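You operate a simulated robot arm through the tools that you are given. There is no shell and no other tool. Be economical: measure what you need, move in short steps, check, and stop when the job is done.

You run a simulated two-armed robot. Do the job below in one go: nothing can be reset, and whatever is moved stays where it is left.

Task
On the west end of the south island, fold the checked cloth in half, so that its two short edges meet.

It is judged by the outcome, as a careful person would: the job done as asked, and still so three seconds after it is handed in. It fails if anything else is knocked over, pushed out of place, dropped, spilled or broken. Flat cloth is picked up by pressing the open fingertips on it (5 to 10 N) and closing them slowly along it; thin cloth reads only 2 to 8 mm in the jaws.

Robot
Two 6-joint arms with two-finger grippers on one trunk, on a base that drives. Base frame: it is fixed to the floor where the robot stands at the start and does not move with it; the origin is under the middle of the robot, x ahead of it, y to its left, z up; the surface under the hand at the start is at about z = 0.8. Lengths are in m, angles in degrees, forces in N, time in s.
The left shoulder is at the start at [0.03, 0.178, 0.963], the right one opposite. With the tool pointing down near the work surface each hand reaches from about 0.42 to 0.84 m from the robot's upright axis, wherever it stands, measured 20 degrees to its own side. Places, roughly: west end of the south island [0.5, -0.1, 0.8]. Payload 2.54 kg a hand.
The TCP of each hand is the grasp point between the finger pads, 0.03 m short of the fingertips. In the tool frame z runs along the fingers and y along their closing line. Largest opening 0.116 m; the body of the gripper starts 0.095 m behind the TCP.
Orientation is told as [roll, pitch, yaw] about the base's x, y, z axes, in that order, counted from this pose: with the fingers straight down and closing along the base's y, the tool's x points along the base's -x, its y along +y and its z along -z.

Tools
- The arms move only by the tool servo_tool. It takes "left_deltas", "right_deltas" or both (then of equal length, played together; a hand with none holds still); each is text: rows parted by semicolons, each of 7 numbers parted by spaces: the shift along the tool's x, y, z in cm, then the turn, a rotation vector about the tool's x, y, z in degrees, then the gripper command, from -1 (shut) to 1 (fully open), values between in proportion. In form: x y z wx wy wz claw; .... A call has 1 to 20 rows; each row is the pose to reach, as a shift and turn from the pose commanded when the call began, along the tool's axes at that moment. Each row takes 0.2 s and may step no farther than 0.05 m and 8.6 degrees from the row before; otherwise, or with a gripper value out of range, the whole call is refused. Where a pose cannot be reached the arm comes as near as it can. A force on the tool above 40 N (or 10 N above the force at the start of the call, whichever is more), or a blocked arm, ends the call early, and 0.2 s more pass. The fingers move at their own pace (about 0.153 m/s each) and stop on an object; they squeeze with about 34 N. The grip force told is the motor's: it shows also when the fingers shut on nothing. Time passes only in rows, and 0.2 s behind the last, so rows that repeat a pose let the fingers close. It gives the time, the measured TCP pose, the force on the tool (base axes), the opening and the grip force at its end, in the units of the frame above (readings bear some noise), with the torque about the TCP (base axes, N m) and any sound that the robot's microphone picked up, and new pictures: "pictures" is both (left out), scene, wrist or none (wrist: the cameras of the hands that moved).
- Cameras (640 x 400 px; columns grow to the right, rows downward): "scene" is now at [0.0399, -0.0045, 1.6717]; the picture's right is [-0.03, -1.00, 0.00], its down [-0.91, 0.02, -0.42] and it looks along [0.42, -0.01, -0.91] (base axes); focal length 258 px, centre (320, 200). "left" rides on the left gripper at [0.069, 0.015, -0.122] in its tool frame; the picture's right is [-0.21, 0.98, 0.00], its down [-0.83, -0.18, -0.53] and it looks along [-0.52, -0.11, 0.85] (tool axes); focal length 251 px, centre (320, 200). "right" rides on the right gripper at [0.069, -0.015, -0.122] in its tool frame; the picture's right is [0.21, 0.98, 0.00], its down [-0.83, 0.18, -0.53] and it looks along [-0.52, 0.11, 0.85] (tool axes); focal length 251 px, centre (320, 200). There is no depth. A picture from a camera that has moved, and an enlarged one, comes with that camera's place and axes in the base frame and with its lens. The place of the scene camera against the robot may be out by one fixed shift of up to 0.012 m in any direction.
- raise_lower(by): slides the trunk up (or, below 0, down) by that many m; the arms and the scene camera ride with it, the base frame stays. It gives what a move gives, with no picture.
- steer(legs): drives the robot by 1 to 6 legs, each [ahead, left, turn to the left] in m, m and degrees, along the robot's own axes; the way and the turn of a leg run together, so that a leg with both is an arc; at most 1.5 m and 180 degrees a leg. The arms and the cameras ride along, it lands a little off, and it stops where it bumps. It gives what a move gives, and a new picture of the scene camera.
- turn_head(pan, tilt): turns the head with the scene camera to pan (to the left, within 143 degrees either way) and tilt (down, from -29 to 69), counted from straight ahead of the robot. It gives what a move gives, and a new picture of the scene camera.
- close_up(camera, box): a new picture of the part [left, top, right, bottom] of that camera's present view, enlarged. No time passes.
- job_done(): hands the job in; it is judged then, once.

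Go step by step. Nothing tells you exact positions but the pictures and the camera data: compare them with the known pose of the tool, close in by small moves and look again before you grip or let go. The budget is 120 turns and 260 pictures, counting those below and the enlarged ones. Unless the task says otherwise, let go and move clear before handing in, and close with one line.

The tools are called after "Request:" as name(argument=value, ...) on one line, values as JSON. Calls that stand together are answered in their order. servo_tool: Moves the arms, as the interface text tells. Its arguments: {"type":"object","properties":{"left_deltas":{"type":"string"},"right_deltas":{"type":"string"},"pictures":{"type":"string","enum":["both","scene","wrist","none"]}},"required":[]} The other tools are called the same way: raise_lower (by) slides the trunk up or down; steer (legs) drives the base; turn_head (pan, tilt) turns the head that bears the scene camera; close_up (camera, box) takes an enlarged picture of a part of a camera's view; job_done () hands the job in.

At the start:

```text
time_s: 0.0
left_position: [0.3408, 0.3148, 0.9584]
left_ee_rot: [0.0, 0.1, 0.0]
left_force: [-0.9, 0.7, 0.8]
left_moment: [0.04, 0.03, 0.01]
left_width: 0.116
left_grip_force: 0.0
right_position: [0.4868, -0.0993, 0.9786]
right_ee_rot: [0.0, -0.1, 0.1]
right_force: [0.2, 1.5, -0.2]
right_moment: [0.05, 0.01, 0.01]
right_width: 0.116
right_grip_force: 0.0
trunk travel left (down, up): [-0.175, 0.365]
robot x, y, heading: [-0.0009, 0.0017, -0.1]
head pan, tilt: [-1.5, 65.2]
```

scene: 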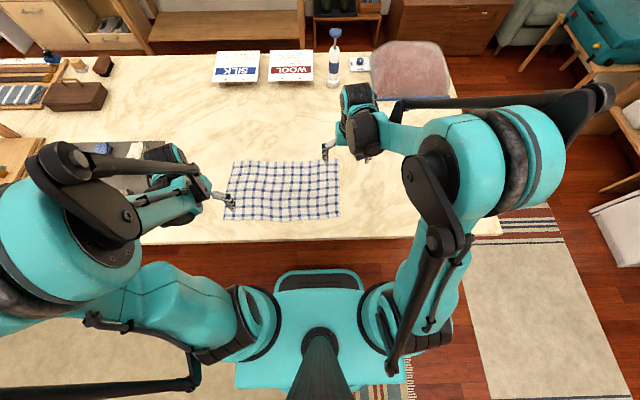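
right: 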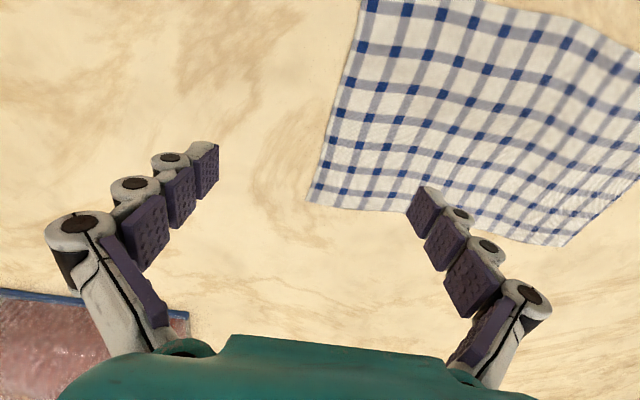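
left: 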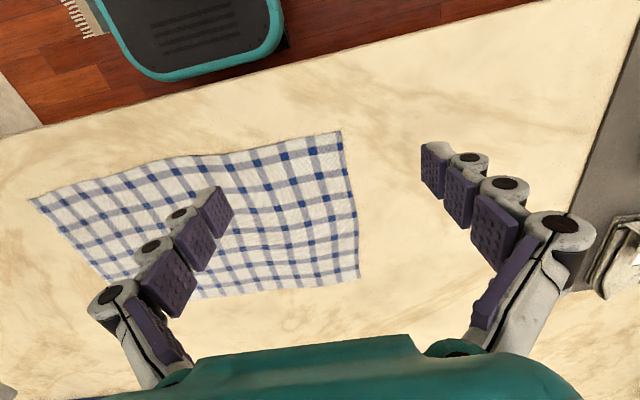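

The cloth lies at about x 0.375–0.62, y −0.085–0.33, so its short edges are the left and right ones. My plan is to turn the robot left, grip both left-edge corners (left hand near, right hand far), lift, and drive the base right to lay them on the right edge. First I'll check the floor space.

Request:
close_up(camera="scene", box=[200, 130, 370, 236])

Request:
turn_head(pan=-80, tilt=50)

Request:
turn_head(pan=0, tilt=69)

```text
3.76 times, centred on (285, 183) of scene
camera zoom: at [0.0399, -0.0045, 1.6717], right [-0.03, -1.0, 0.0], down [-0.91, 0.02, -0.42], along [0.42, -0.01, -0.91], focal length 973 px, centre (452, 264)
```

zoom: 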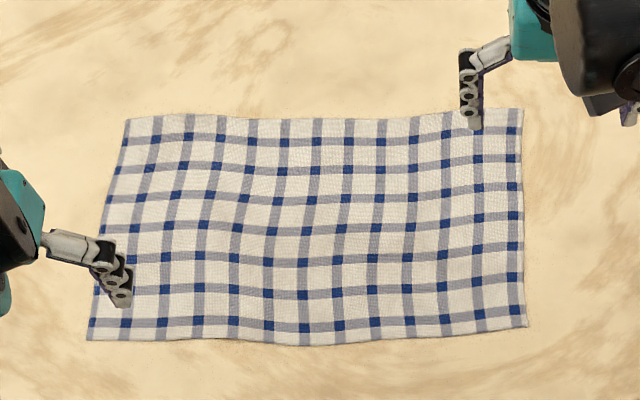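

```text
time_s: 1.5
left_position: [0.3402, 0.3148, 0.9586]
left_ee_rot: [0.0, -0.1, -0.1]
left_force: [0.1, -0.5, 1.0]
left_moment: [0.0, 0.0, -0.01]
left_width: 0.1159
left_grip_force: 0.2
right_position: [0.4871, -0.0975, 0.9782]
right_ee_rot: [0.0, 0.0, -0.1]
right_force: [1.3, 0.8, -1.4]
right_moment: [-0.01, 0.02, -0.02]
right_width: 0.116
right_grip_force: 0.0
trunk travel left (down, up): [-0.175, 0.365]
robot x, y, heading: [-0.0001, -0.0011, -0.1]
head pan, tilt: [-80.0, 50.0]
camera scene: at [-0.007, -0.0787, 1.6901], right [-0.98, -0.17, 0.0], down [-0.13, 0.75, -0.64], along [0.11, -0.63, -0.77], focal length 258 px, centre (320, 200)
```

scene: 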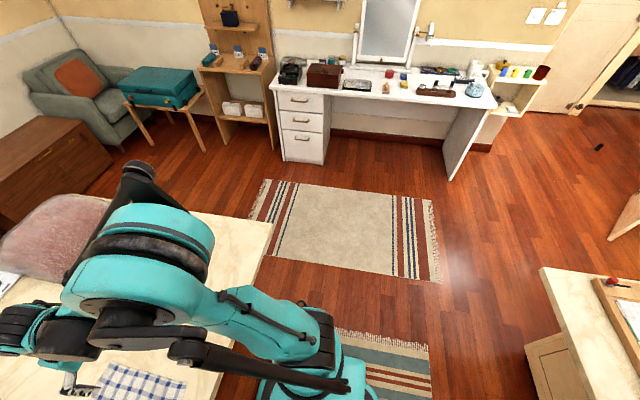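

```text
time_s: 3.0
left_position: [0.3403, 0.3149, 0.9594]
left_ee_rot: [0.1, 0.0, 0.0]
left_force: [-0.1, 0.5, 0.4]
left_moment: [-0.01, -0.02, -0.02]
left_width: 0.1161
left_grip_force: 0.0
right_position: [0.4872, -0.0985, 0.9779]
right_ee_rot: [0.0, 0.0, 0.0]
right_force: [0.1, -0.4, 0.6]
right_moment: [0.01, 0.01, 0.0]
right_width: 0.116
right_grip_force: 0.1
trunk travel left (down, up): [-0.175, 0.365]
robot x, y, heading: [0.0011, -0.0027, 0.2]
head pan, tilt: [0.0, 68.8]
camera scene: at [0.0355, -0.0029, 1.6681], right [0.0, -1.0, 0.0], down [-0.93, 0.0, -0.36], along [0.36, 0.0, -0.93], focal length 258 px, centre (320, 200)
```

scene: 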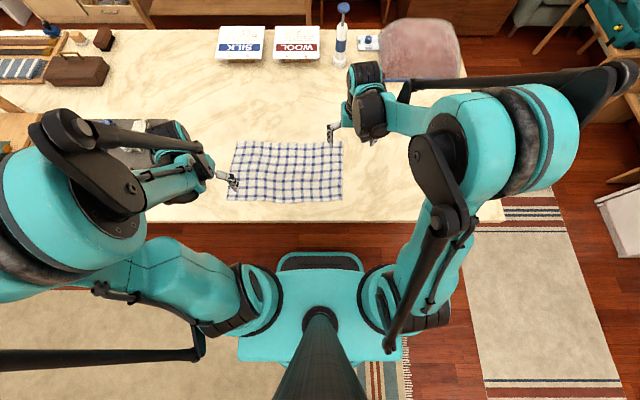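

The floor to the right is free. I'll back off slightly from the counter and turn left 35°.

Request:
steer(legs=[[-0.05, -0.03, 0], [0, 0, 35]])

```text
time_s: 5.7
left_position: [0.0487, 0.423, 0.9584]
left_ee_rot: [0.0, 0.0, 35.0]
left_force: [-0.2, 0.0, -0.5]
left_moment: [0.02, 0.0, 0.0]
left_width: 0.1161
left_grip_force: 0.2
right_position: [0.4046, 0.1683, 0.9783]
right_ee_rot: [-0.1, 0.0, 34.9]
right_force: [0.4, 0.6, 0.4]
right_moment: [-0.03, 0.0, 0.01]
right_width: 0.116
right_grip_force: 0.0
trunk travel left (down, up): [-0.175, 0.365]
robot x, y, heading: [-0.0529, -0.0336, 34.8]
head pan, tilt: [0.0, 68.8]
camera scene: at [-0.019, -0.0178, 1.6681], right [0.57, -0.82, 0.0], down [-0.76, -0.53, -0.36], along [0.3, 0.21, -0.93], focal length 258 px, centre (320, 200)
```

scene: 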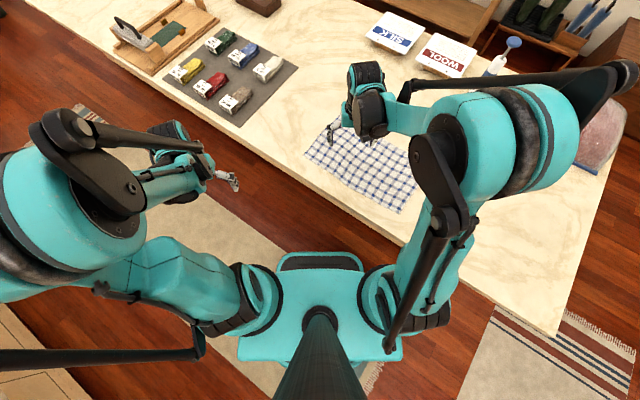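

There are toy cars on a mat at y > 0.63, so I'll stay clear of those. I'm moving the right hand above the far-left corner, with its fingers closing along y.

Request:
servo_tool(right_deltas="-3.1 0.08 0.6 0 0 4.4 0.5; -6.2 0.16 1.2 0 0 8.8 0; -9.3 0.24 1.8 0 0 13.2 -0.31; -12.4 0.32 2.4 0 0 17.6 -0.31; -15.5 0.4 3 0 0 22 -0.31; -18.6 0.48 3.6 0 0 26.4 -0.31; -21.7 0.55 4.2 0 0 30.8 -0.31; -24.8 0.6 4.8 0 0 35 -0.31; -24.8 0.6 4.8 0 0 35 -0.31")

```text
time_s: 7.7
left_position: [0.0489, 0.4226, 0.9578]
left_ee_rot: [0.1, 0.0, 34.9]
left_force: [-0.1, 0.1, -0.6]
left_moment: [0.01, -0.01, -0.02]
left_width: 0.1157
left_grip_force: 0.0
right_position: [0.6064, 0.3128, 0.9308]
right_ee_rot: [0.0, 0.0, -0.3]
right_force: [0.5, 0.5, -0.1]
right_moment: [-0.02, -0.06, 0.04]
right_width: 0.0398
right_grip_force: 0.0
trunk travel left (down, up): [-0.175, 0.365]
robot x, y, heading: [-0.0494, -0.0277, 35.1]
head pan, tilt: [0.0, 68.8]
camera scene: at [-0.0195, -0.0186, 1.6682], right [0.57, -0.82, 0.0], down [-0.76, -0.53, -0.36], along [0.3, 0.21, -0.93], focal length 258 px, centre (320, 200)
camera right: at [0.5378, 0.297, 1.0529], right [-0.21, 0.98, 0.0], down [0.83, 0.18, 0.53], along [0.52, 0.11, -0.85], focal length 251 px, centre (320, 200)
```

scene: 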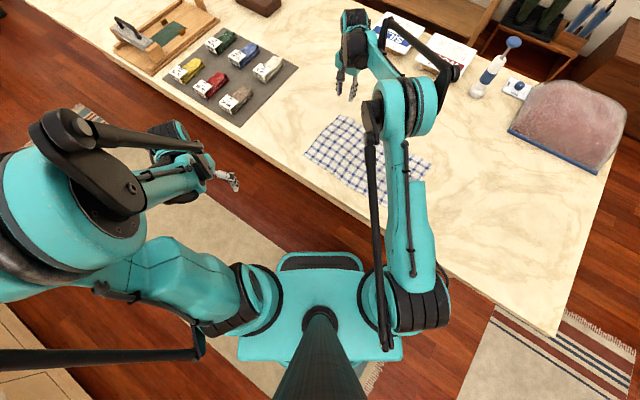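
right: 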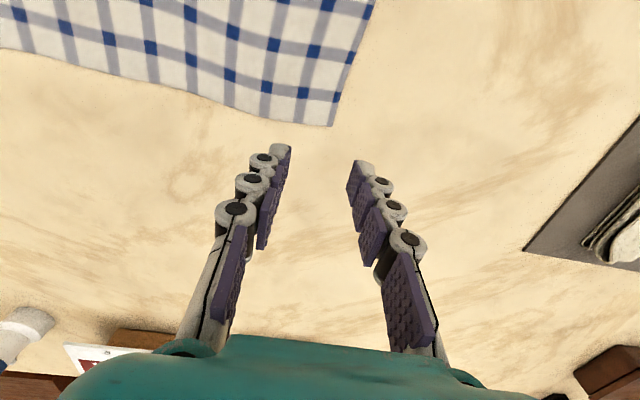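

From the wrist pictures I put the far-left corner at about (0.604, 0.322) and the near-left one at about (0.358, 0.336). I'll bring the left hand over the near corner and lower the right one, then look again.

Request:
servo_tool(left_deltas="-2.7 -3.3 0.5 0 0 4.4 0.5; -5.4 -6.6 1 0 0 8.8 0; -8.1 -9.9 1.5 0 0 13.2 -0.48; -10.8 -13.2 2 0 0 17.6 -0.48; -13.5 -16.5 2.5 0 0 22 -0.48; -16.2 -19.8 3 0 0 26.4 -0.48; -18.9 -23.1 4 0 0 30.8 -0.48; -21.6 -26.4 5 0 0 35 -0.48; -21.6 -26.4 7 0 0 35 -0.48; -21.6 -26.4 9 0 0 35 -0.48", right_deltas="0 0 0 0 0 0 -0.48; 0 0 0 0 0 0 -0.48; 0 0 0 0 0 0 -0.48; 1 0.2 1 0 0 0 -0.48; 2.2 0.5 2 0 0 0 -0.48; 2.2 0.5 3 0 0 0 -0.48; 2.2 0.5 4 0 0 0 -0.48; 2.2 0.5 5 0 0 0 -0.48; 2.2 0.5 6 0 0 0 -0.48; 2.2 0.5 6.5 0 0 0 -0.48")

```text
time_s: 9.9
left_position: [0.3784, 0.3307, 0.8689]
left_ee_rot: [0.0, 0.0, -0.1]
left_force: [0.3, -0.5, 0.7]
left_moment: [0.01, -0.01, 0.05]
left_width: 0.0302
left_grip_force: 0.2
right_position: [0.5836, 0.3208, 0.8638]
right_ee_rot: [0.0, 0.0, -0.1]
right_force: [0.7, -0.5, -0.3]
right_moment: [0.0, 0.0, 0.02]
right_width: 0.0302
right_grip_force: 0.2
trunk travel left (down, up): [-0.175, 0.365]
robot x, y, heading: [-0.0469, -0.0305, 34.9]
head pan, tilt: [0.0, 68.8]
camera scene: at [-0.0176, -0.0178, 1.6681], right [0.57, -0.82, 0.0], down [-0.76, -0.53, -0.36], along [0.3, 0.21, -0.93], focal length 258 px, centre (320, 200)
camera right: at [0.5157, 0.3038, 0.9865], right [-0.21, 0.98, 0.0], down [0.83, 0.18, 0.53], along [0.52, 0.11, -0.85], focal length 251 px, centre (320, 200)
camera left: at [0.3107, 0.3459, 0.9904], right [0.22, 0.98, 0.0], down [0.83, -0.18, 0.53], along [0.52, -0.12, -0.85], focal length 251 px, centre (320, 200)
```

scene: 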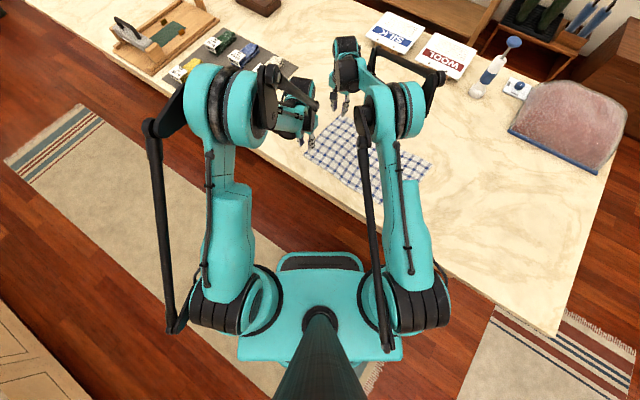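
right: 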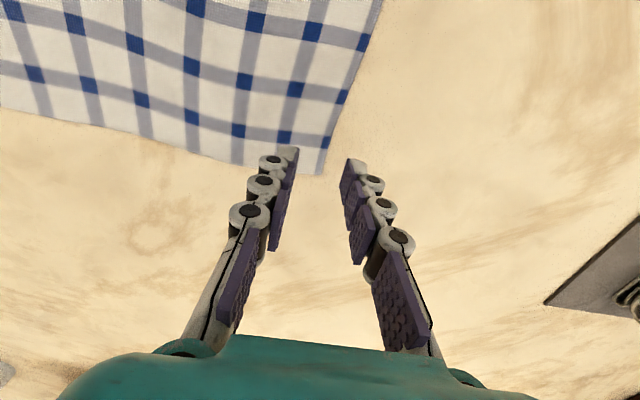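
left: 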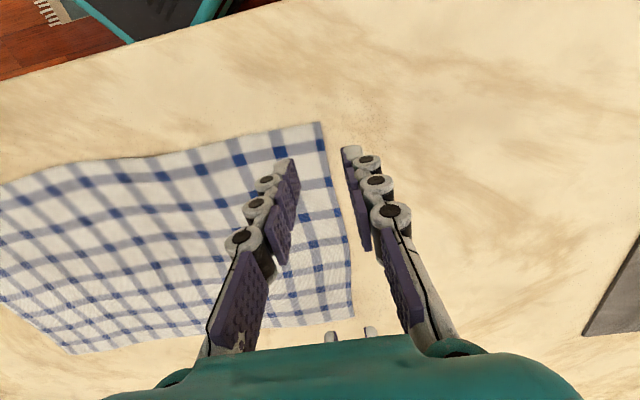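

Both hands straddle the short edge near its corners. I'll lower them slowly towards contact.

Request:
servo_tool(left_deltas="0 0 1.5 0 0 0 -0.48; 0 0 2.7 0 0 0 -0.48; 0 0 3.4 0 0 0 -0.48; 0 0 3.8 0 0 0 -0.48; 0 0 3.9 0 0 0 -0.48", right_deltas="0 0 1 0 0 0 -0.48; 0 0 2.2 0 0 0 -0.48; 0 0 2.9 0 0 0 -0.48; 0 0 3.3 0 0 0 -0.48; 0 0 3.4 0 0 0 -0.48", pictures="wrist")

```text
time_s: 11.1
left_position: [0.3784, 0.3293, 0.829]
left_ee_rot: [0.1, 0.0, -0.2]
left_force: [2.4, -1.8, 23.4]
left_moment: [-0.05, -0.02, -0.05]
left_width: 0.0336
left_grip_force: 1.5
right_position: [0.5829, 0.3183, 0.8338]
right_ee_rot: [0.2, 0.0, -0.1]
right_force: [-0.7, -0.8, -0.1]
right_moment: [-0.01, 0.0, 0.0]
right_width: 0.0301
right_grip_force: 0.1
trunk travel left (down, up): [-0.175, 0.365]
robot x, y, heading: [-0.0492, -0.0304, 34.9]
head pan, tilt: [0.0, 68.8]
camera right: at [0.5147, 0.3016, 0.9544], right [-0.21, 0.98, 0.0], down [0.83, 0.18, 0.53], along [0.52, 0.11, -0.84], focal length 251 px, centre (320, 200)
camera left: at [0.3089, 0.3449, 0.9514], right [0.22, 0.98, 0.0], down [0.82, -0.18, 0.53], along [0.52, -0.11, -0.85], focal length 251 px, centre (320, 200)
```

right: 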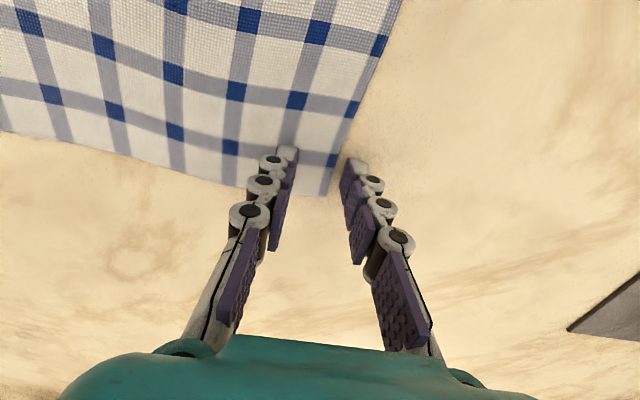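
left: 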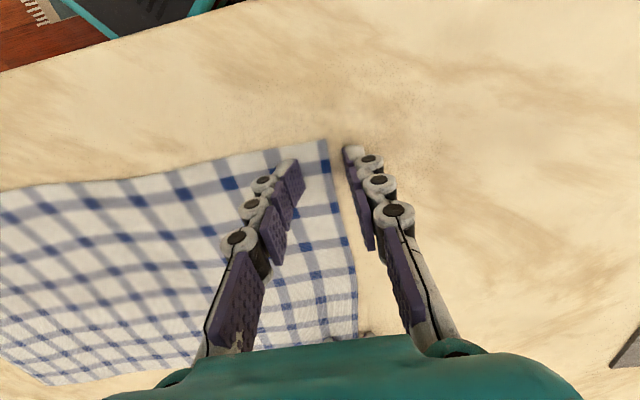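

The left hand is in contact at z≈0.83 and presses a bit hard. I'll ease it up and bring the right hand down to contact.

Request:
servo_tool(left_deltas="0 0 -0.1 0 0 0 -0.48; 0 0 -0.12 0 0 0 -0.48; 0 0 -0.12 0 0 0 -0.48", right_deltas="0 0 0.2 0 0 0 -0.48; 0 0 0.35 0 0 0 -0.48; 0 0 0.4 0 0 0 -0.48", pictures="none")

```text
time_s: 11.9
left_position: [0.3762, 0.3299, 0.8309]
left_ee_rot: [0.1, -0.2, -0.1]
left_force: [-0.4, 0.1, 2.7]
left_moment: [-0.05, 0.01, -0.01]
left_width: 0.0297
left_grip_force: 0.0
right_position: [0.5833, 0.319, 0.8304]
right_ee_rot: [0.1, -0.2, 0.0]
right_force: [2.6, -0.5, 27.2]
right_moment: [0.16, -0.16, -0.04]
right_width: 0.0344
right_grip_force: 2.0
trunk travel left (down, up): [-0.175, 0.365]
robot x, y, heading: [-0.0512, -0.0305, 35.0]
head pan, tilt: [0.0, 68.8]
```

I'll trim both forces to about 7–8 N, then close slowly.

Request:
servo_tool(left_deltas="0 0 0.04 0 0 0 -0.48; 0 0 0.04 0 0 0 -0.55; 0 0 0.04 0 0 0 -0.62; 0 0 0.04 0 0 0 -0.69; 0 0 0.04 0 0 0 -0.76; 0 0 0.04 0 0 0 -0.83; 0 0 0.04 0 0 0 -0.9; 0 0 0.04 0 0 0 -0.97; 0 0 0.04 0 0 0 -1; 0 0 0.04 0 0 0 -1; 0 0 0.04 0 0 0 -1", right_deltas="0 0 -0.1 0 0 0 -0.48; 0 0 -0.1 0 0 0 -0.55; 0 0 -0.1 0 0 0 -0.62; 0 0 -0.1 0 0 0 -0.69; 0 0 -0.1 0 0 0 -0.76; 0 0 -0.1 0 0 0 -0.83; 0 0 -0.1 0 0 0 -0.9; 0 0 -0.1 0 0 0 -0.97; 0 0 -0.1 0 0 0 -1; 0 0 -0.1 0 0 0 -1; 0 0 -0.1 0 0 0 -1", pictures="wrist")

```text
time_s: 14.3
left_position: [0.3779, 0.3295, 0.8306]
left_ee_rot: [0.1, -0.1, -0.1]
left_force: [0.0, 0.7, -0.4]
left_moment: [-0.01, 0.0, 0.0]
left_width: 0.0
left_grip_force: 28.8
right_position: [0.583, 0.3178, 0.828]
right_ee_rot: [-0.1, -0.1, -0.1]
right_force: [0.7, -3.1, 14.3]
right_moment: [-0.18, 0.05, -0.02]
right_width: 0.0049
right_grip_force: 39.7
trunk travel left (down, up): [-0.175, 0.365]
robot x, y, heading: [-0.0504, -0.0318, 34.9]
head pan, tilt: [0.0, 68.8]
camera right: at [0.5149, 0.3018, 0.9512], right [-0.21, 0.98, 0.0], down [0.83, 0.18, 0.54], along [0.52, 0.11, -0.84], focal length 251 px, centre (320, 200)
camera left: at [0.3084, 0.3444, 0.9521], right [0.22, 0.98, 0.0], down [0.82, -0.18, 0.53], along [0.52, -0.11, -0.84], focal length 251 px, centre (320, 200)
```

right: 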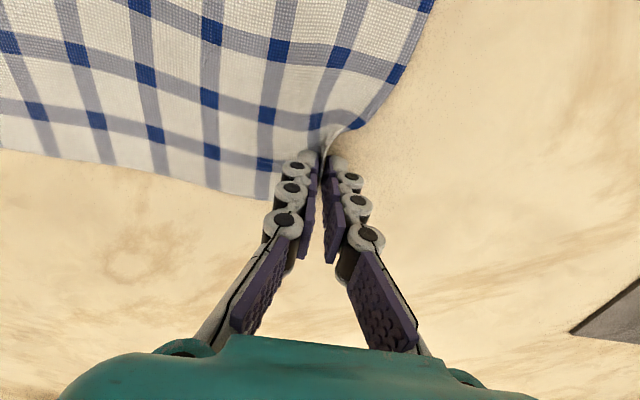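
left: 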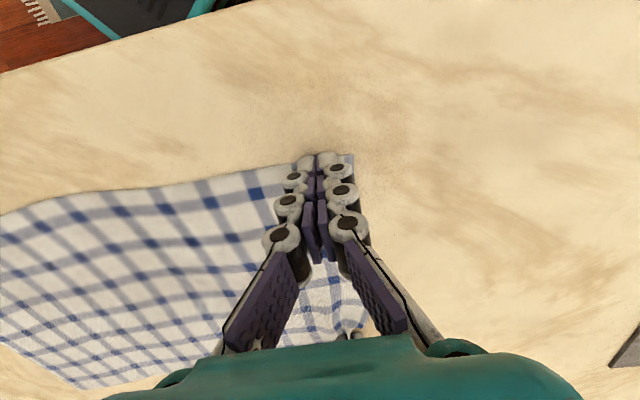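

The right hand holds cloth (4.9 mm), but the left closed on nothing. I'll reopen the left just above the cloth and look.

Request:
servo_tool(left_deltas="0 0 -1 0 0 0 -1; 0 0 -1.5 0 0 0 -0.48; 0 0 -1.5 0 0 0 -0.48", pictures="wrist")

Request:
close_up(camera="left", box=[220, 80, 460, 230])

```text
time_s: 15.1
left_position: [0.376, 0.3291, 0.8453]
left_ee_rot: [0.1, -0.1, -0.1]
left_force: [0.1, 0.6, 0.2]
left_moment: [-0.01, 0.01, 0.03]
left_width: 0.0301
left_grip_force: 0.1
right_position: [0.5834, 0.317, 0.8287]
right_ee_rot: [0.0, -0.1, -0.1]
right_force: [3.7, -3.6, 6.9]
right_moment: [0.13, 0.07, 0.04]
right_width: 0.0023
right_grip_force: 28.2
trunk travel left (down, up): [-0.175, 0.365]
robot x, y, heading: [-0.0531, -0.0313, 34.9]
head pan, tilt: [0.0, 68.8]
camera left: at [0.3085, 0.3446, 0.9677], right [0.22, 0.98, 0.0], down [0.82, -0.18, 0.53], along [0.52, -0.11, -0.85], focal length 251 px, centre (320, 200)
```

left: 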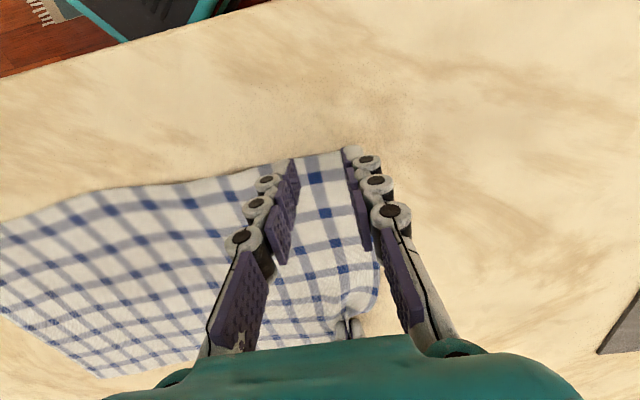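

```text
2.67 times, centred on (340, 155) of left
camera zoom: at [0.3085, 0.3446, 0.9677], right [0.22, 0.98, 0.0], down [0.82, -0.18, 0.53], along [0.52, -0.11, -0.85], focal length 670 px, centre (267, 320)
```

zoom: 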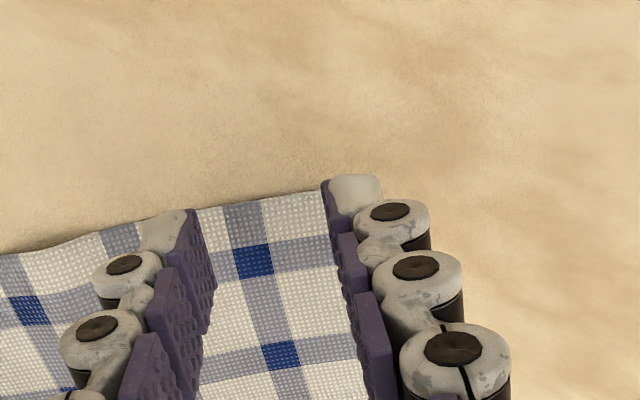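

The near corner has shifted to about (0.375, 0.349), so the left hand sits too far towards the robot. I'll move it 2.3 cm in and 1.2 cm left, then press again.

Request:
servo_tool(left_deltas="-1.2 0.6 0 0 0 0 -0.48; -2.3 1.1 0 0 0 0 -0.48; -2.3 1.1 0.8 0 0 0 -0.48; -2.3 1.1 1.3 0 0 0 -0.48; -2.3 1.1 1.45 0 0 0 -0.48; -2.3 1.1 1.5 0 0 0 -0.48", pictures="wrist")

```text
time_s: 16.5
left_position: [0.4001, 0.3391, 0.8313]
left_ee_rot: [-0.1, -0.1, 0.0]
left_force: [2.1, 0.2, 14.7]
left_moment: [-0.12, 0.1, 0.04]
left_width: 0.0269
left_grip_force: 0.0
right_position: [0.5831, 0.3175, 0.8291]
right_ee_rot: [0.2, -0.1, -0.1]
right_force: [-0.9, 0.0, 8.2]
right_moment: [-0.11, -0.04, 0.03]
right_width: 0.001
right_grip_force: 30.8
trunk travel left (down, up): [-0.175, 0.365]
robot x, y, heading: [-0.0469, -0.0315, 35.2]
head pan, tilt: [0.0, 68.8]
camera left: at [0.3315, 0.3551, 0.9528], right [0.22, 0.98, 0.0], down [0.82, -0.18, 0.53], along [0.52, -0.12, -0.85], focal length 251 px, centre (320, 200)
```

left: 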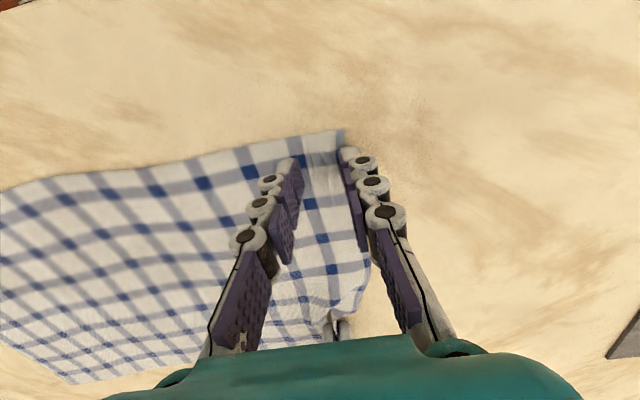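

The left fingers now straddle the edge about 2 cm inside the corner, so I'll close them slowly.

Request:
servo_tool(left_deltas="0 0 0 0 0 0 -0.55; 0 0 0 0 0 0 -0.62; 0 0 0.02 0 0 0 -0.69; 0 0 0.04 0 0 0 -0.76; 0 0 0.06 0 0 0 -0.83; 0 0 0.08 0 0 0 -0.9; 0 0 0.08 0 0 0 -0.97; 0 0 0.08 0 0 0 -1; 0 0 0.08 0 0 0 -1; 0 0 0.08 0 0 0 -1", pictures="wrist")

Request:
close_up(camera="right", box=[220, 80, 460, 230])

```text
time_s: 18.7
left_position: [0.4008, 0.3398, 0.8292]
left_ee_rot: [0.1, 0.0, -0.1]
left_force: [0.9, 0.4, -1.9]
left_moment: [0.0, -0.01, 0.01]
left_width: 0.0015
left_grip_force: 28.1
right_position: [0.5828, 0.3185, 0.8289]
right_ee_rot: [0.0, -0.1, -0.1]
right_force: [-0.6, -1.8, 26.9]
right_moment: [-0.25, 0.23, 0.02]
right_width: 0.0017
right_grip_force: 33.2
trunk travel left (down, up): [-0.175, 0.365]
robot x, y, heading: [-0.0508, -0.0309, 34.9]
head pan, tilt: [0.0, 68.8]
camera left: at [0.3318, 0.3551, 0.9514], right [0.22, 0.98, 0.0], down [0.82, -0.18, 0.53], along [0.52, -0.11, -0.85], focal length 251 px, centre (320, 200)
```

left: 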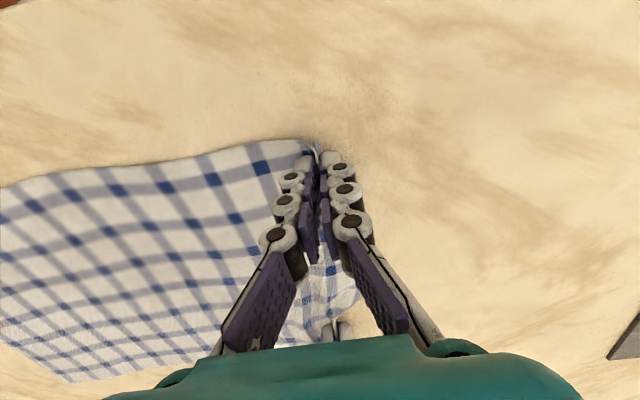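

```text
2.67 times, centred on (340, 155) of right
camera zoom: at [0.5148, 0.3019, 0.9511], right [-0.21, 0.98, 0.0], down [0.83, 0.18, 0.54], along [0.52, 0.11, -0.84], focal length 670 px, centre (267, 320)
```

zoom: 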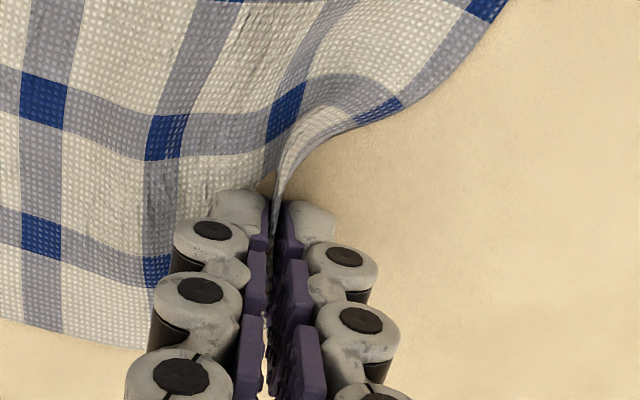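

The right holds a single ply, and the left reads 1.5 mm with some cloth in it. I'll lift both a few centimetres to test the grips.

Request:
servo_tool(left_deltas="0 0 -0.7 0 0 0 -1; 0 0 -1.5 0 0 0 -1; 0 0 -2.5 0 0 0 -1; 0 0 -3.5 0 0 0 -1; 0 0 -4.5 0 0 0 -1", right_deltas="0 0 -0.7 0 0 0 -1; 0 0 -1.5 0 0 0 -1; 0 0 -2.5 0 0 0 -1; 0 0 -3.5 0 0 0 -1; 0 0 -4.5 0 0 0 -1", pictures="wrist")

Request:
close_up(camera="scene", box=[260, 60, 460, 220])

```text
time_s: 19.9
left_position: [0.4008, 0.3416, 0.874]
left_ee_rot: [-0.1, -0.1, -0.1]
left_force: [0.7, 0.2, 5.2]
left_moment: [0.04, -0.1, -0.02]
left_width: 0.0001
left_grip_force: 26.5
right_position: [0.584, 0.3184, 0.874]
right_ee_rot: [0.0, 0.0, -0.2]
right_force: [-1.6, 0.5, 7.7]
right_moment: [0.14, 0.04, 0.01]
right_width: 0.0007
right_grip_force: 30.8
trunk travel left (down, up): [-0.175, 0.365]
robot x, y, heading: [-0.0527, -0.0324, 34.9]
head pan, tilt: [0.0, 68.8]
camera right: at [0.5154, 0.3018, 0.996], right [-0.21, 0.98, 0.0], down [0.83, 0.18, 0.53], along [0.52, 0.11, -0.85], focal length 251 px, centre (320, 200)
camera left: at [0.332, 0.3564, 0.9957], right [0.22, 0.98, 0.0], down [0.83, -0.18, 0.53], along [0.52, -0.12, -0.85], focal length 251 px, centre (320, 200)
```

right: 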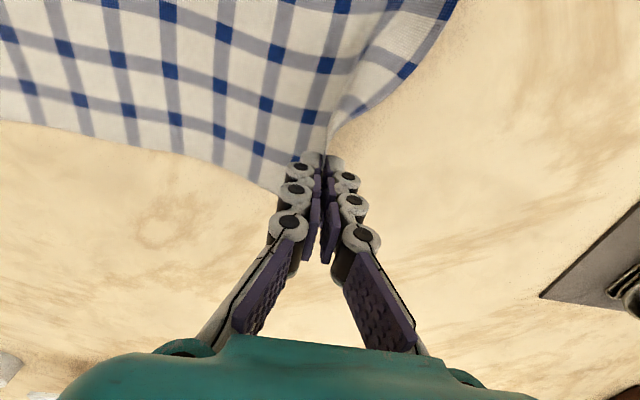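
left: 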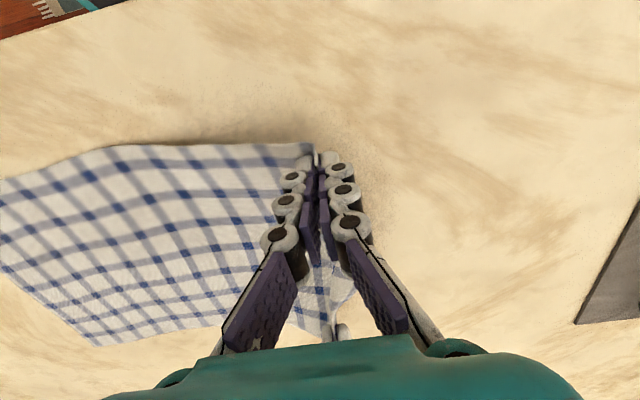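

```text
2.50 times, centred on (360, 140) of scene
camera zoom: at [-0.0193, -0.0184, 1.6682], right [0.57, -0.82, 0.0], down [-0.76, -0.53, -0.36], along [0.3, 0.21, -0.93], focal length 646 px, centre (220, 350)
```

zoom: 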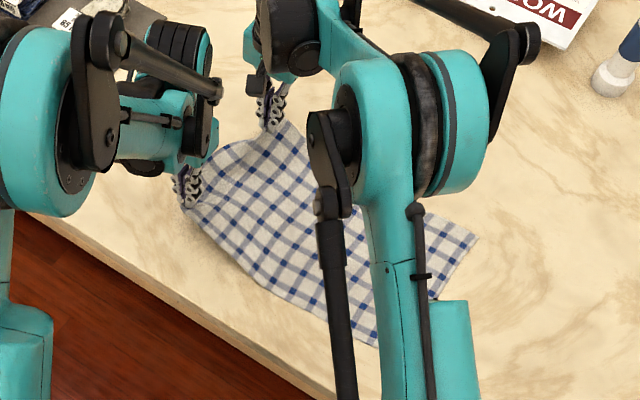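

Both corners are up. I'll lift further while swinging right a little, then drive the base right with the cloth hanging.

Request:
servo_tool(left_deltas="0.4 -0.8 -2 0 0 0 -1; 0.8 -2 -4 0 0 0 -1; 1.2 -3.5 -6 0 0 0 -1; 1.2 -5 -7.5 0 0 0 -1; 1.2 -7 -8.5 0 0 0 -1", right_deltas="0 -0.5 -2 0 0 0 -1; 0 -1.5 -4 0 0 0 -1; 0 -2.5 -6 0 0 0 -1; 0 -4 -7.5 0 0 0 -1; 0 -5.5 -8.5 0 0 0 -1", pictures="both")

```text
time_s: 21.1
left_position: [0.3877, 0.2701, 0.9588]
left_ee_rot: [0.0, 0.1, 0.0]
left_force: [-0.1, -1.9, -1.6]
left_moment: [0.08, 0.0, 0.0]
left_width: 0.0051
left_grip_force: 31.8
right_position: [0.5826, 0.2628, 0.9587]
right_ee_rot: [0.1, 0.0, -0.1]
right_force: [-0.3, 2.5, -1.9]
right_moment: [-0.21, -0.03, -0.01]
right_width: 0.0056
right_grip_force: 39.0
trunk travel left (down, up): [-0.175, 0.365]
robot x, y, heading: [-0.0496, -0.0345, 35.1]
head pan, tilt: [0.0, 68.8]
camera scene: at [-0.0195, -0.0192, 1.6682], right [0.57, -0.82, 0.0], down [-0.76, -0.53, -0.36], along [0.3, 0.21, -0.93], focal length 258 px, centre (320, 200)
camera right: at [0.5147, 0.2464, 1.0808], right [-0.21, 0.98, 0.0], down [0.83, 0.18, 0.53], along [0.52, 0.11, -0.85], focal length 251 px, centre (320, 200)
camera left: at [0.3201, 0.2853, 1.0814], right [0.22, 0.98, 0.0], down [0.83, -0.18, 0.53], along [0.52, -0.12, -0.85], focal length 251 px, centre (320, 200)
```

scene: 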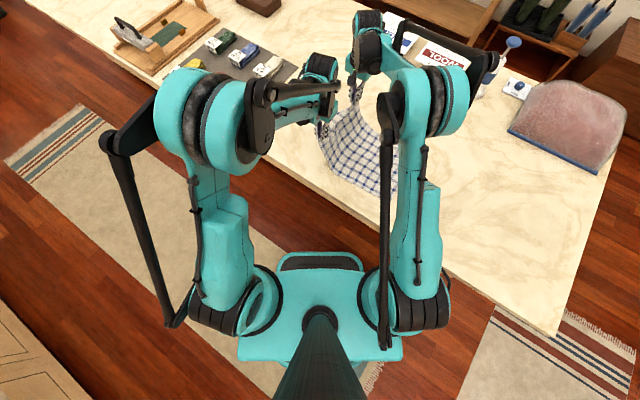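
right: 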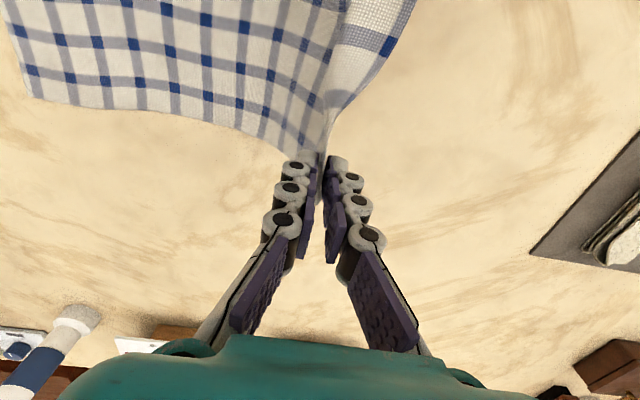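
left: 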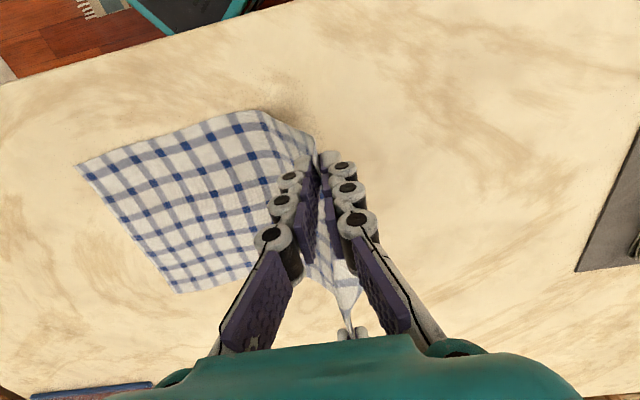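

The grips hold. The cloth slid on lifting, so its right edge is now at y≈−0.035 (x 0.378–0.622). I'll drive right about 0.26 m with the edge aloft.

Request:
steer(legs=[[-0.149, -0.213, 0]])

Request:
servo_tool(left_deltas="0 0 0 0 0 0 -1", right_deltas="0 0 0 0 0 0 -1", pictures="wrist")

```text
time_s: 22.9
left_position: [0.385, 0.0125, 0.9593]
left_ee_rot: [0.1, 0.0, 0.3]
left_force: [0.0, -1.5, -4.3]
left_moment: [0.28, 0.04, 0.02]
left_width: 0.0003
left_grip_force: 26.4
right_position: [0.5784, 0.0069, 0.9583]
right_ee_rot: [0.0, -0.1, 0.3]
right_force: [0.1, -1.1, -1.0]
right_moment: [-0.11, -0.06, -0.04]
right_width: 0.0013
right_grip_force: 27.7
trunk travel left (down, up): [-0.175, 0.365]
robot x, y, heading: [-0.0486, -0.2912, 35.3]
head pan, tilt: [0.0, 68.8]
camera scene: at [-0.0215, -0.2796, 1.6682], right [0.58, -0.82, 0.0], down [-0.76, -0.54, -0.36], along [0.3, 0.21, -0.93], focal length 258 px, centre (320, 200)
```

scene: 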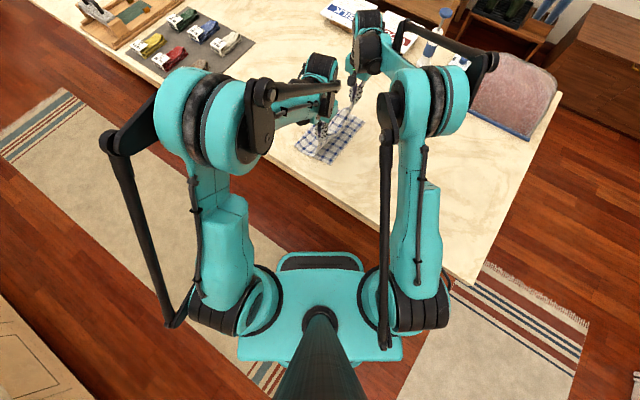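

```text
time_s: 23.3
left_position: [0.3841, 0.0146, 0.9585]
left_ee_rot: [-0.1, 0.1, 0.3]
left_force: [-0.6, 0.3, -2.5]
left_moment: [-0.02, 0.0, -0.01]
left_width: 0.0053
left_grip_force: 33.7
right_position: [0.5793, 0.0079, 0.958]
right_ee_rot: [0.0, 0.0, 0.2]
right_force: [1.3, 0.4, -0.9]
right_moment: [-0.01, 0.02, -0.01]
right_width: 0.0053
right_grip_force: 34.2
trunk travel left (down, up): [-0.175, 0.365]
robot x, y, heading: [-0.0527, -0.2906, 35.3]
head pan, tilt: [0.0, 68.8]
camera right: at [0.511, -0.0096, 1.0801], right [-0.22, 0.98, 0.0], down [0.82, 0.19, 0.53], along [0.52, 0.12, -0.85], focal length 251 px, centre (320, 200)
camera left: at [0.316, 0.0284, 1.0806], right [0.21, 0.98, 0.0], down [0.83, -0.18, 0.53], along [0.52, -0.11, -0.85], focal length 251 px, centre (320, 200)
```

right: 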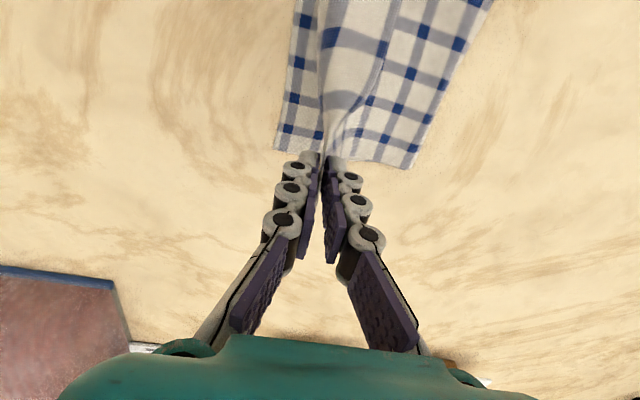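
left: 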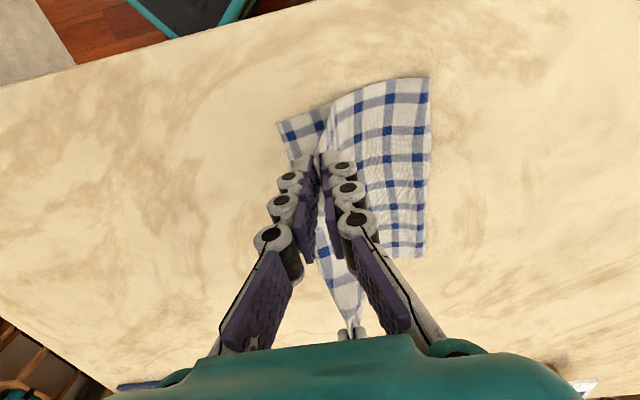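

The bottom layer has stayed put, with its right edge at y≈−0.034 and corners near x 0.378 and 0.625. I'll move towards it while tilting both hands so the fingers point a little to +y, which lays the held edge outward.

Request:
servo_tool(left_deltas="-0.3 -1 -1 -8 0 0 -1; -0.6 -2 1 -16 0 0 -1; -1 -3 3 -24 0 0 -1; -1.4 -4 5 -32 0 0 -1; -1.9 -5.4 7 -40 0 0 -1; -1.9 -5.4 8.5 -40 0 0 -1; -1.9 -5.4 8.5 -40 0 0 -1", right_deltas="-0.4 -0.9 -1 -8 0 0 -1; -0.8 -1.8 1 -16 0 0 -1; -1.3 -2.7 3 -24 0 0 -1; -1.9 -3.6 5 -32 0 0 -1; -2.5 -4.7 7 -40 0 0 -1; -2.5 -4.7 8.5 -40 0 0 -1; -2.5 -4.7 8.5 -40 0 0 -1")

Request:
close_up(camera="scene", box=[260, 60, 460, 220])

```text
time_s: 24.9
left_position: [0.4025, -0.0408, 0.8732]
left_ee_rot: [40.1, 0.0, 0.2]
left_force: [0.0, -1.8, -0.5]
left_moment: [0.08, -0.05, -0.05]
left_width: 0.0049
left_grip_force: 30.2
right_position: [0.6047, -0.0406, 0.8705]
right_ee_rot: [40.3, 0.0, 0.3]
right_force: [-1.0, -1.0, -0.4]
right_moment: [0.14, 0.02, -0.03]
right_width: 0.0048
right_grip_force: 31.3
trunk travel left (down, up): [-0.175, 0.365]
robot x, y, heading: [-0.0528, -0.292, 35.3]
head pan, tilt: [0.0, 68.8]
camera scene: at [-0.0216, -0.2796, 1.6682], right [0.58, -0.82, 0.0], down [-0.76, -0.54, -0.36], along [0.3, 0.21, -0.93], focal length 258 px, centre (320, 200)
camera right: at [0.5369, -0.1315, 0.9553], right [-0.22, 0.75, 0.63], down [0.83, -0.2, 0.53], along [0.52, 0.63, -0.57], focal length 251 px, centre (320, 200)
camera left: at [0.3353, -0.1079, 0.9767], right [0.21, 0.75, 0.63], down [0.83, -0.48, 0.29], along [0.52, 0.46, -0.72], focal length 251 px, centre (320, 200)
```

scene: 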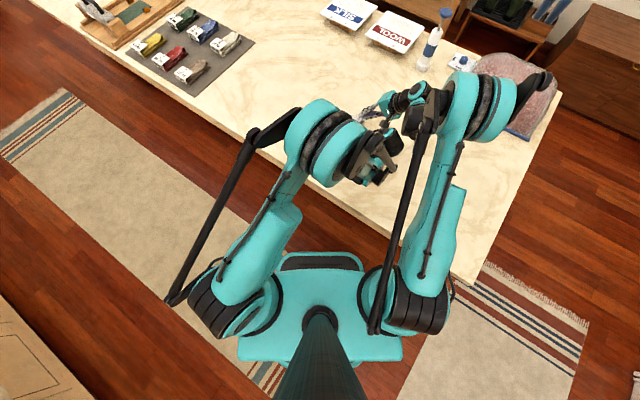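
right: 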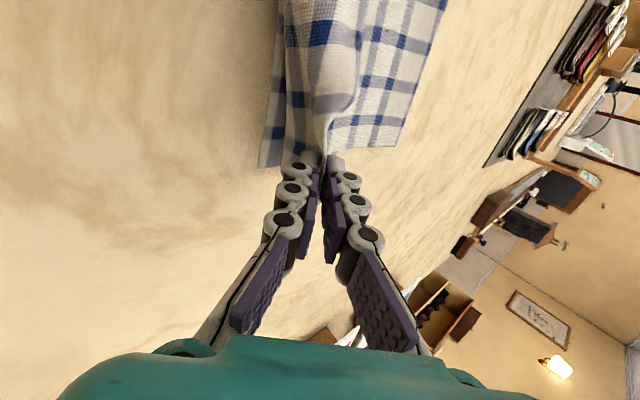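
left: 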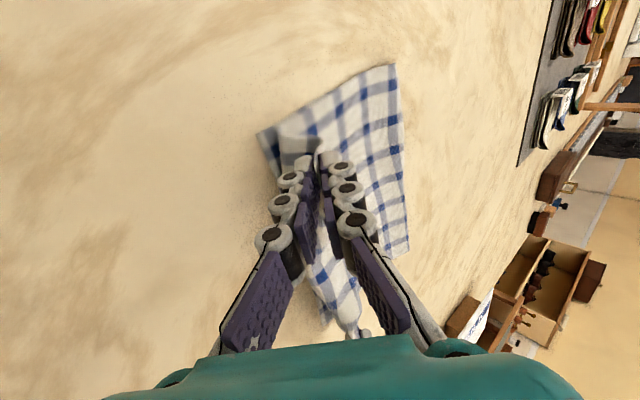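

```text
2.50 times, centred on (360, 140) of scene
camera zoom: at [-0.0216, -0.2796, 1.6682], right [0.58, -0.82, 0.0], down [-0.76, -0.54, -0.36], along [0.3, 0.21, -0.93], focal length 646 px, centre (220, 350)
```

zoom: 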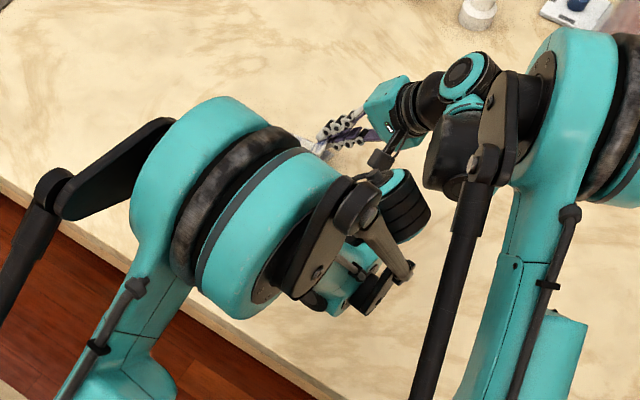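

The tilt worked, and the held edge is 4 cm above the bottom right edge with its corners lined up. I'll lower it onto that edge.

Request:
servo_tool(left_deltas="0 -0.6 0.7 0 0 0 -1; 0 -1.2 1.4 0 0 0 -1; 0 -1.8 2.1 0 0 0 -1; 0 -2.1 2.5 0 0 0 -1; 0 -2.38 2.83 0 0 0 -1; 0 -2.38 2.83 0 0 0 -1", right_deltas="0 -0.5 0.6 0 0 0 -1; 0 -1.0 1.2 0 0 0 -1; 0 -1.6 1.9 0 0 0 -1; 0 -1.9 2.3 0 0 0 -1; 0 -2.19 2.6 0 0 0 -1; 0 -2.19 2.6 0 0 0 -1", pictures="wrist")

Request:
turn_head(pan=20, tilt=60)

```text
time_s: 26.3
left_position: [0.4028, -0.0395, 0.8368]
left_ee_rot: [39.9, 0.1, 0.3]
left_force: [-0.6, 1.5, -1.5]
left_moment: [-0.04, -0.04, 0.01]
left_width: 0.0046
left_grip_force: 39.6
right_position: [0.603, -0.0397, 0.8401]
right_ee_rot: [40.0, 0.0, 0.3]
right_force: [0.0, 2.5, -2.3]
right_moment: [0.02, 0.03, 0.03]
right_width: 0.0014
right_grip_force: 28.3
trunk travel left (down, up): [-0.175, 0.365]
robot x, y, heading: [-0.0504, -0.2925, 35.2]
head pan, tilt: [0.0, 68.8]
camera right: at [0.5362, -0.1313, 0.9229], right [-0.22, 0.75, 0.63], down [0.83, -0.2, 0.53], along [0.52, 0.63, -0.57], focal length 251 px, centre (320, 200)
camera left: at [0.3348, -0.1074, 0.9399], right [0.21, 0.75, 0.63], down [0.83, -0.48, 0.29], along [0.52, 0.46, -0.72], focal length 251 px, centre (320, 200)
```

right: 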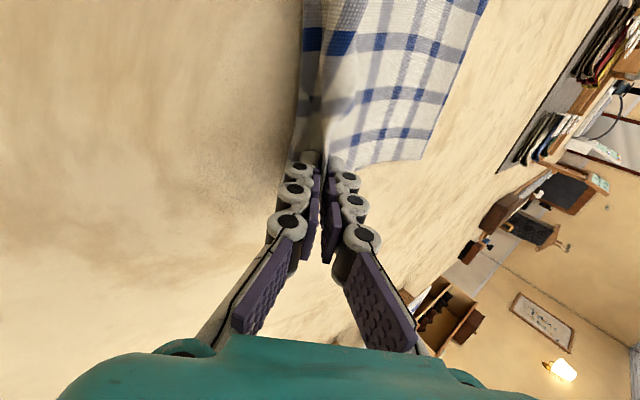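
left: 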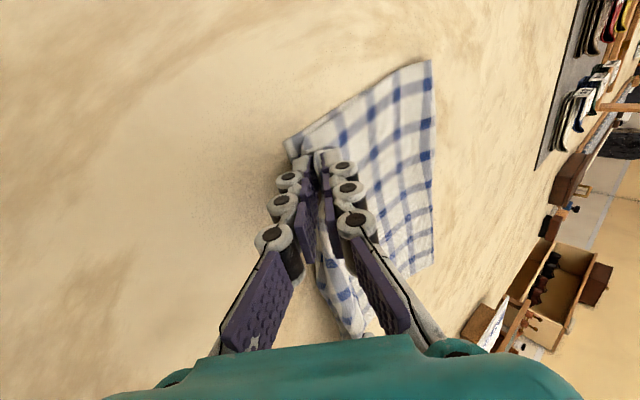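

```text
time_s: 27.2
left_position: [0.4023, -0.0405, 0.8374]
left_ee_rot: [40.0, -0.1, 0.4]
left_force: [-0.2, 1.1, -1.9]
left_moment: [-0.04, 0.03, 0.02]
left_width: 0.0056
left_grip_force: 37.2
right_position: [0.6042, -0.0405, 0.8387]
right_ee_rot: [40.0, -0.1, 0.3]
right_force: [-1.0, 0.2, -0.1]
right_moment: [0.02, 0.01, 0.02]
right_width: 0.0035
right_grip_force: 30.4
trunk travel left (down, up): [-0.175, 0.365]
robot x, y, heading: [-0.0513, -0.2913, 35.4]
head pan, tilt: [20.0, 60.0]
camera scene: at [-0.0293, -0.2563, 1.6775], right [0.82, -0.57, 0.0], down [-0.49, -0.71, -0.5], along [0.28, 0.41, -0.87], focal length 258 px, centre (320, 200)
```

scene: 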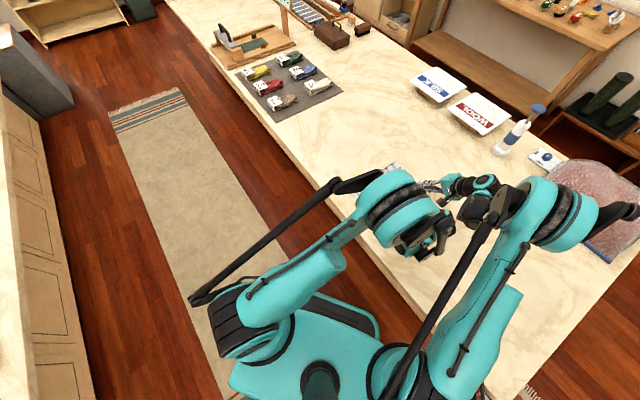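

The edge is down on its target. I'll open a little, keeping the lower finger still, then withdraw along the fingers.

Request:
servo_tool(left_deltas="0 0.3 0 0 0 0 -0.9; 0 0.6 0 0 0 0 -0.8; 0 0.8 0 0 0 0 -0.7; 0 0.8 0 0 0 0 -0.7; 0 0.8 -0.8 0 0 0 -0.7; 0 0.8 -1.8 0 0 0 -0.7; 0 0.8 -3 0 0 0 -0.7; 0 0.8 -5 0 0 0 -0.7", right_deltas="0 0.3 0.1 0 0 0 -0.9; 0 0.6 0.2 0 0 0 -0.8; 0 0.8 0.2 0 0 0 -0.7; 0 0.8 0.2 0 0 0 -0.7; 0 0.8 -0.8 0 0 0 -0.7; 0 0.8 -1.8 0 0 0 -0.7; 0 0.8 -3 0 0 0 -0.7; 0 0.8 -5 0 0 0 -0.7", pictures="wrist")

```text
time_s: 29.0
left_position: [0.4033, -0.0678, 0.8809]
left_ee_rot: [40.0, 0.0, 0.3]
left_force: [0.2, 0.0, 0.2]
left_moment: [0.02, 0.05, -0.04]
left_width: 0.0175
left_grip_force: 0.1
right_position: [0.6044, -0.0668, 0.8843]
right_ee_rot: [40.0, -0.1, 0.3]
right_force: [-0.4, 0.5, 0.1]
right_moment: [-0.05, 0.03, -0.02]
right_width: 0.0175
right_grip_force: 0.0
trunk travel left (down, up): [-0.175, 0.365]
robot x, y, heading: [-0.053, -0.2899, 35.1]
head pan, tilt: [20.0, 60.0]
camera right: at [0.5355, -0.1587, 0.9674], right [-0.22, 0.75, 0.63], down [0.83, -0.2, 0.53], along [0.52, 0.63, -0.57], focal length 251 px, centre (320, 200)
camera left: at [0.3355, -0.1347, 0.9844], right [0.21, 0.75, 0.63], down [0.83, -0.48, 0.29], along [0.52, 0.46, -0.72], focal length 251 px, centre (320, 200)
```

right: 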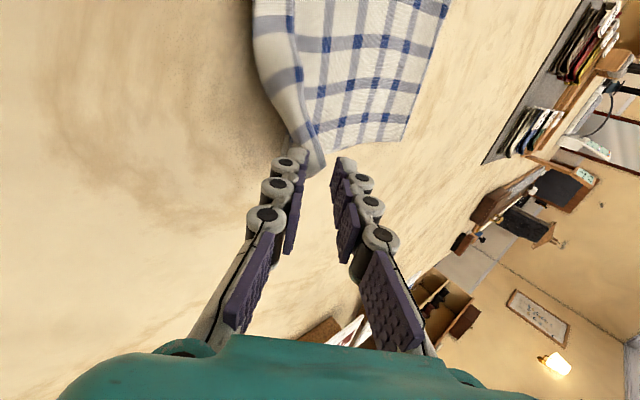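
left: 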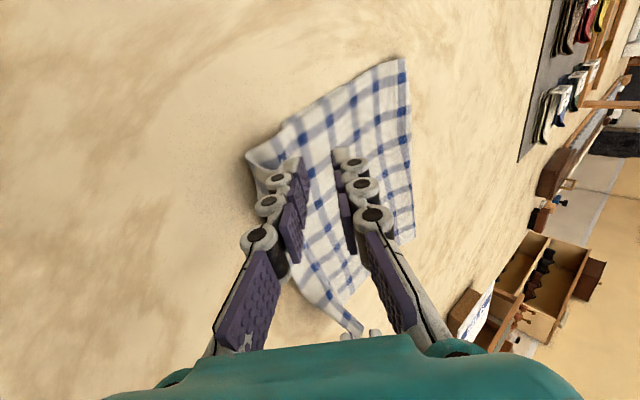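

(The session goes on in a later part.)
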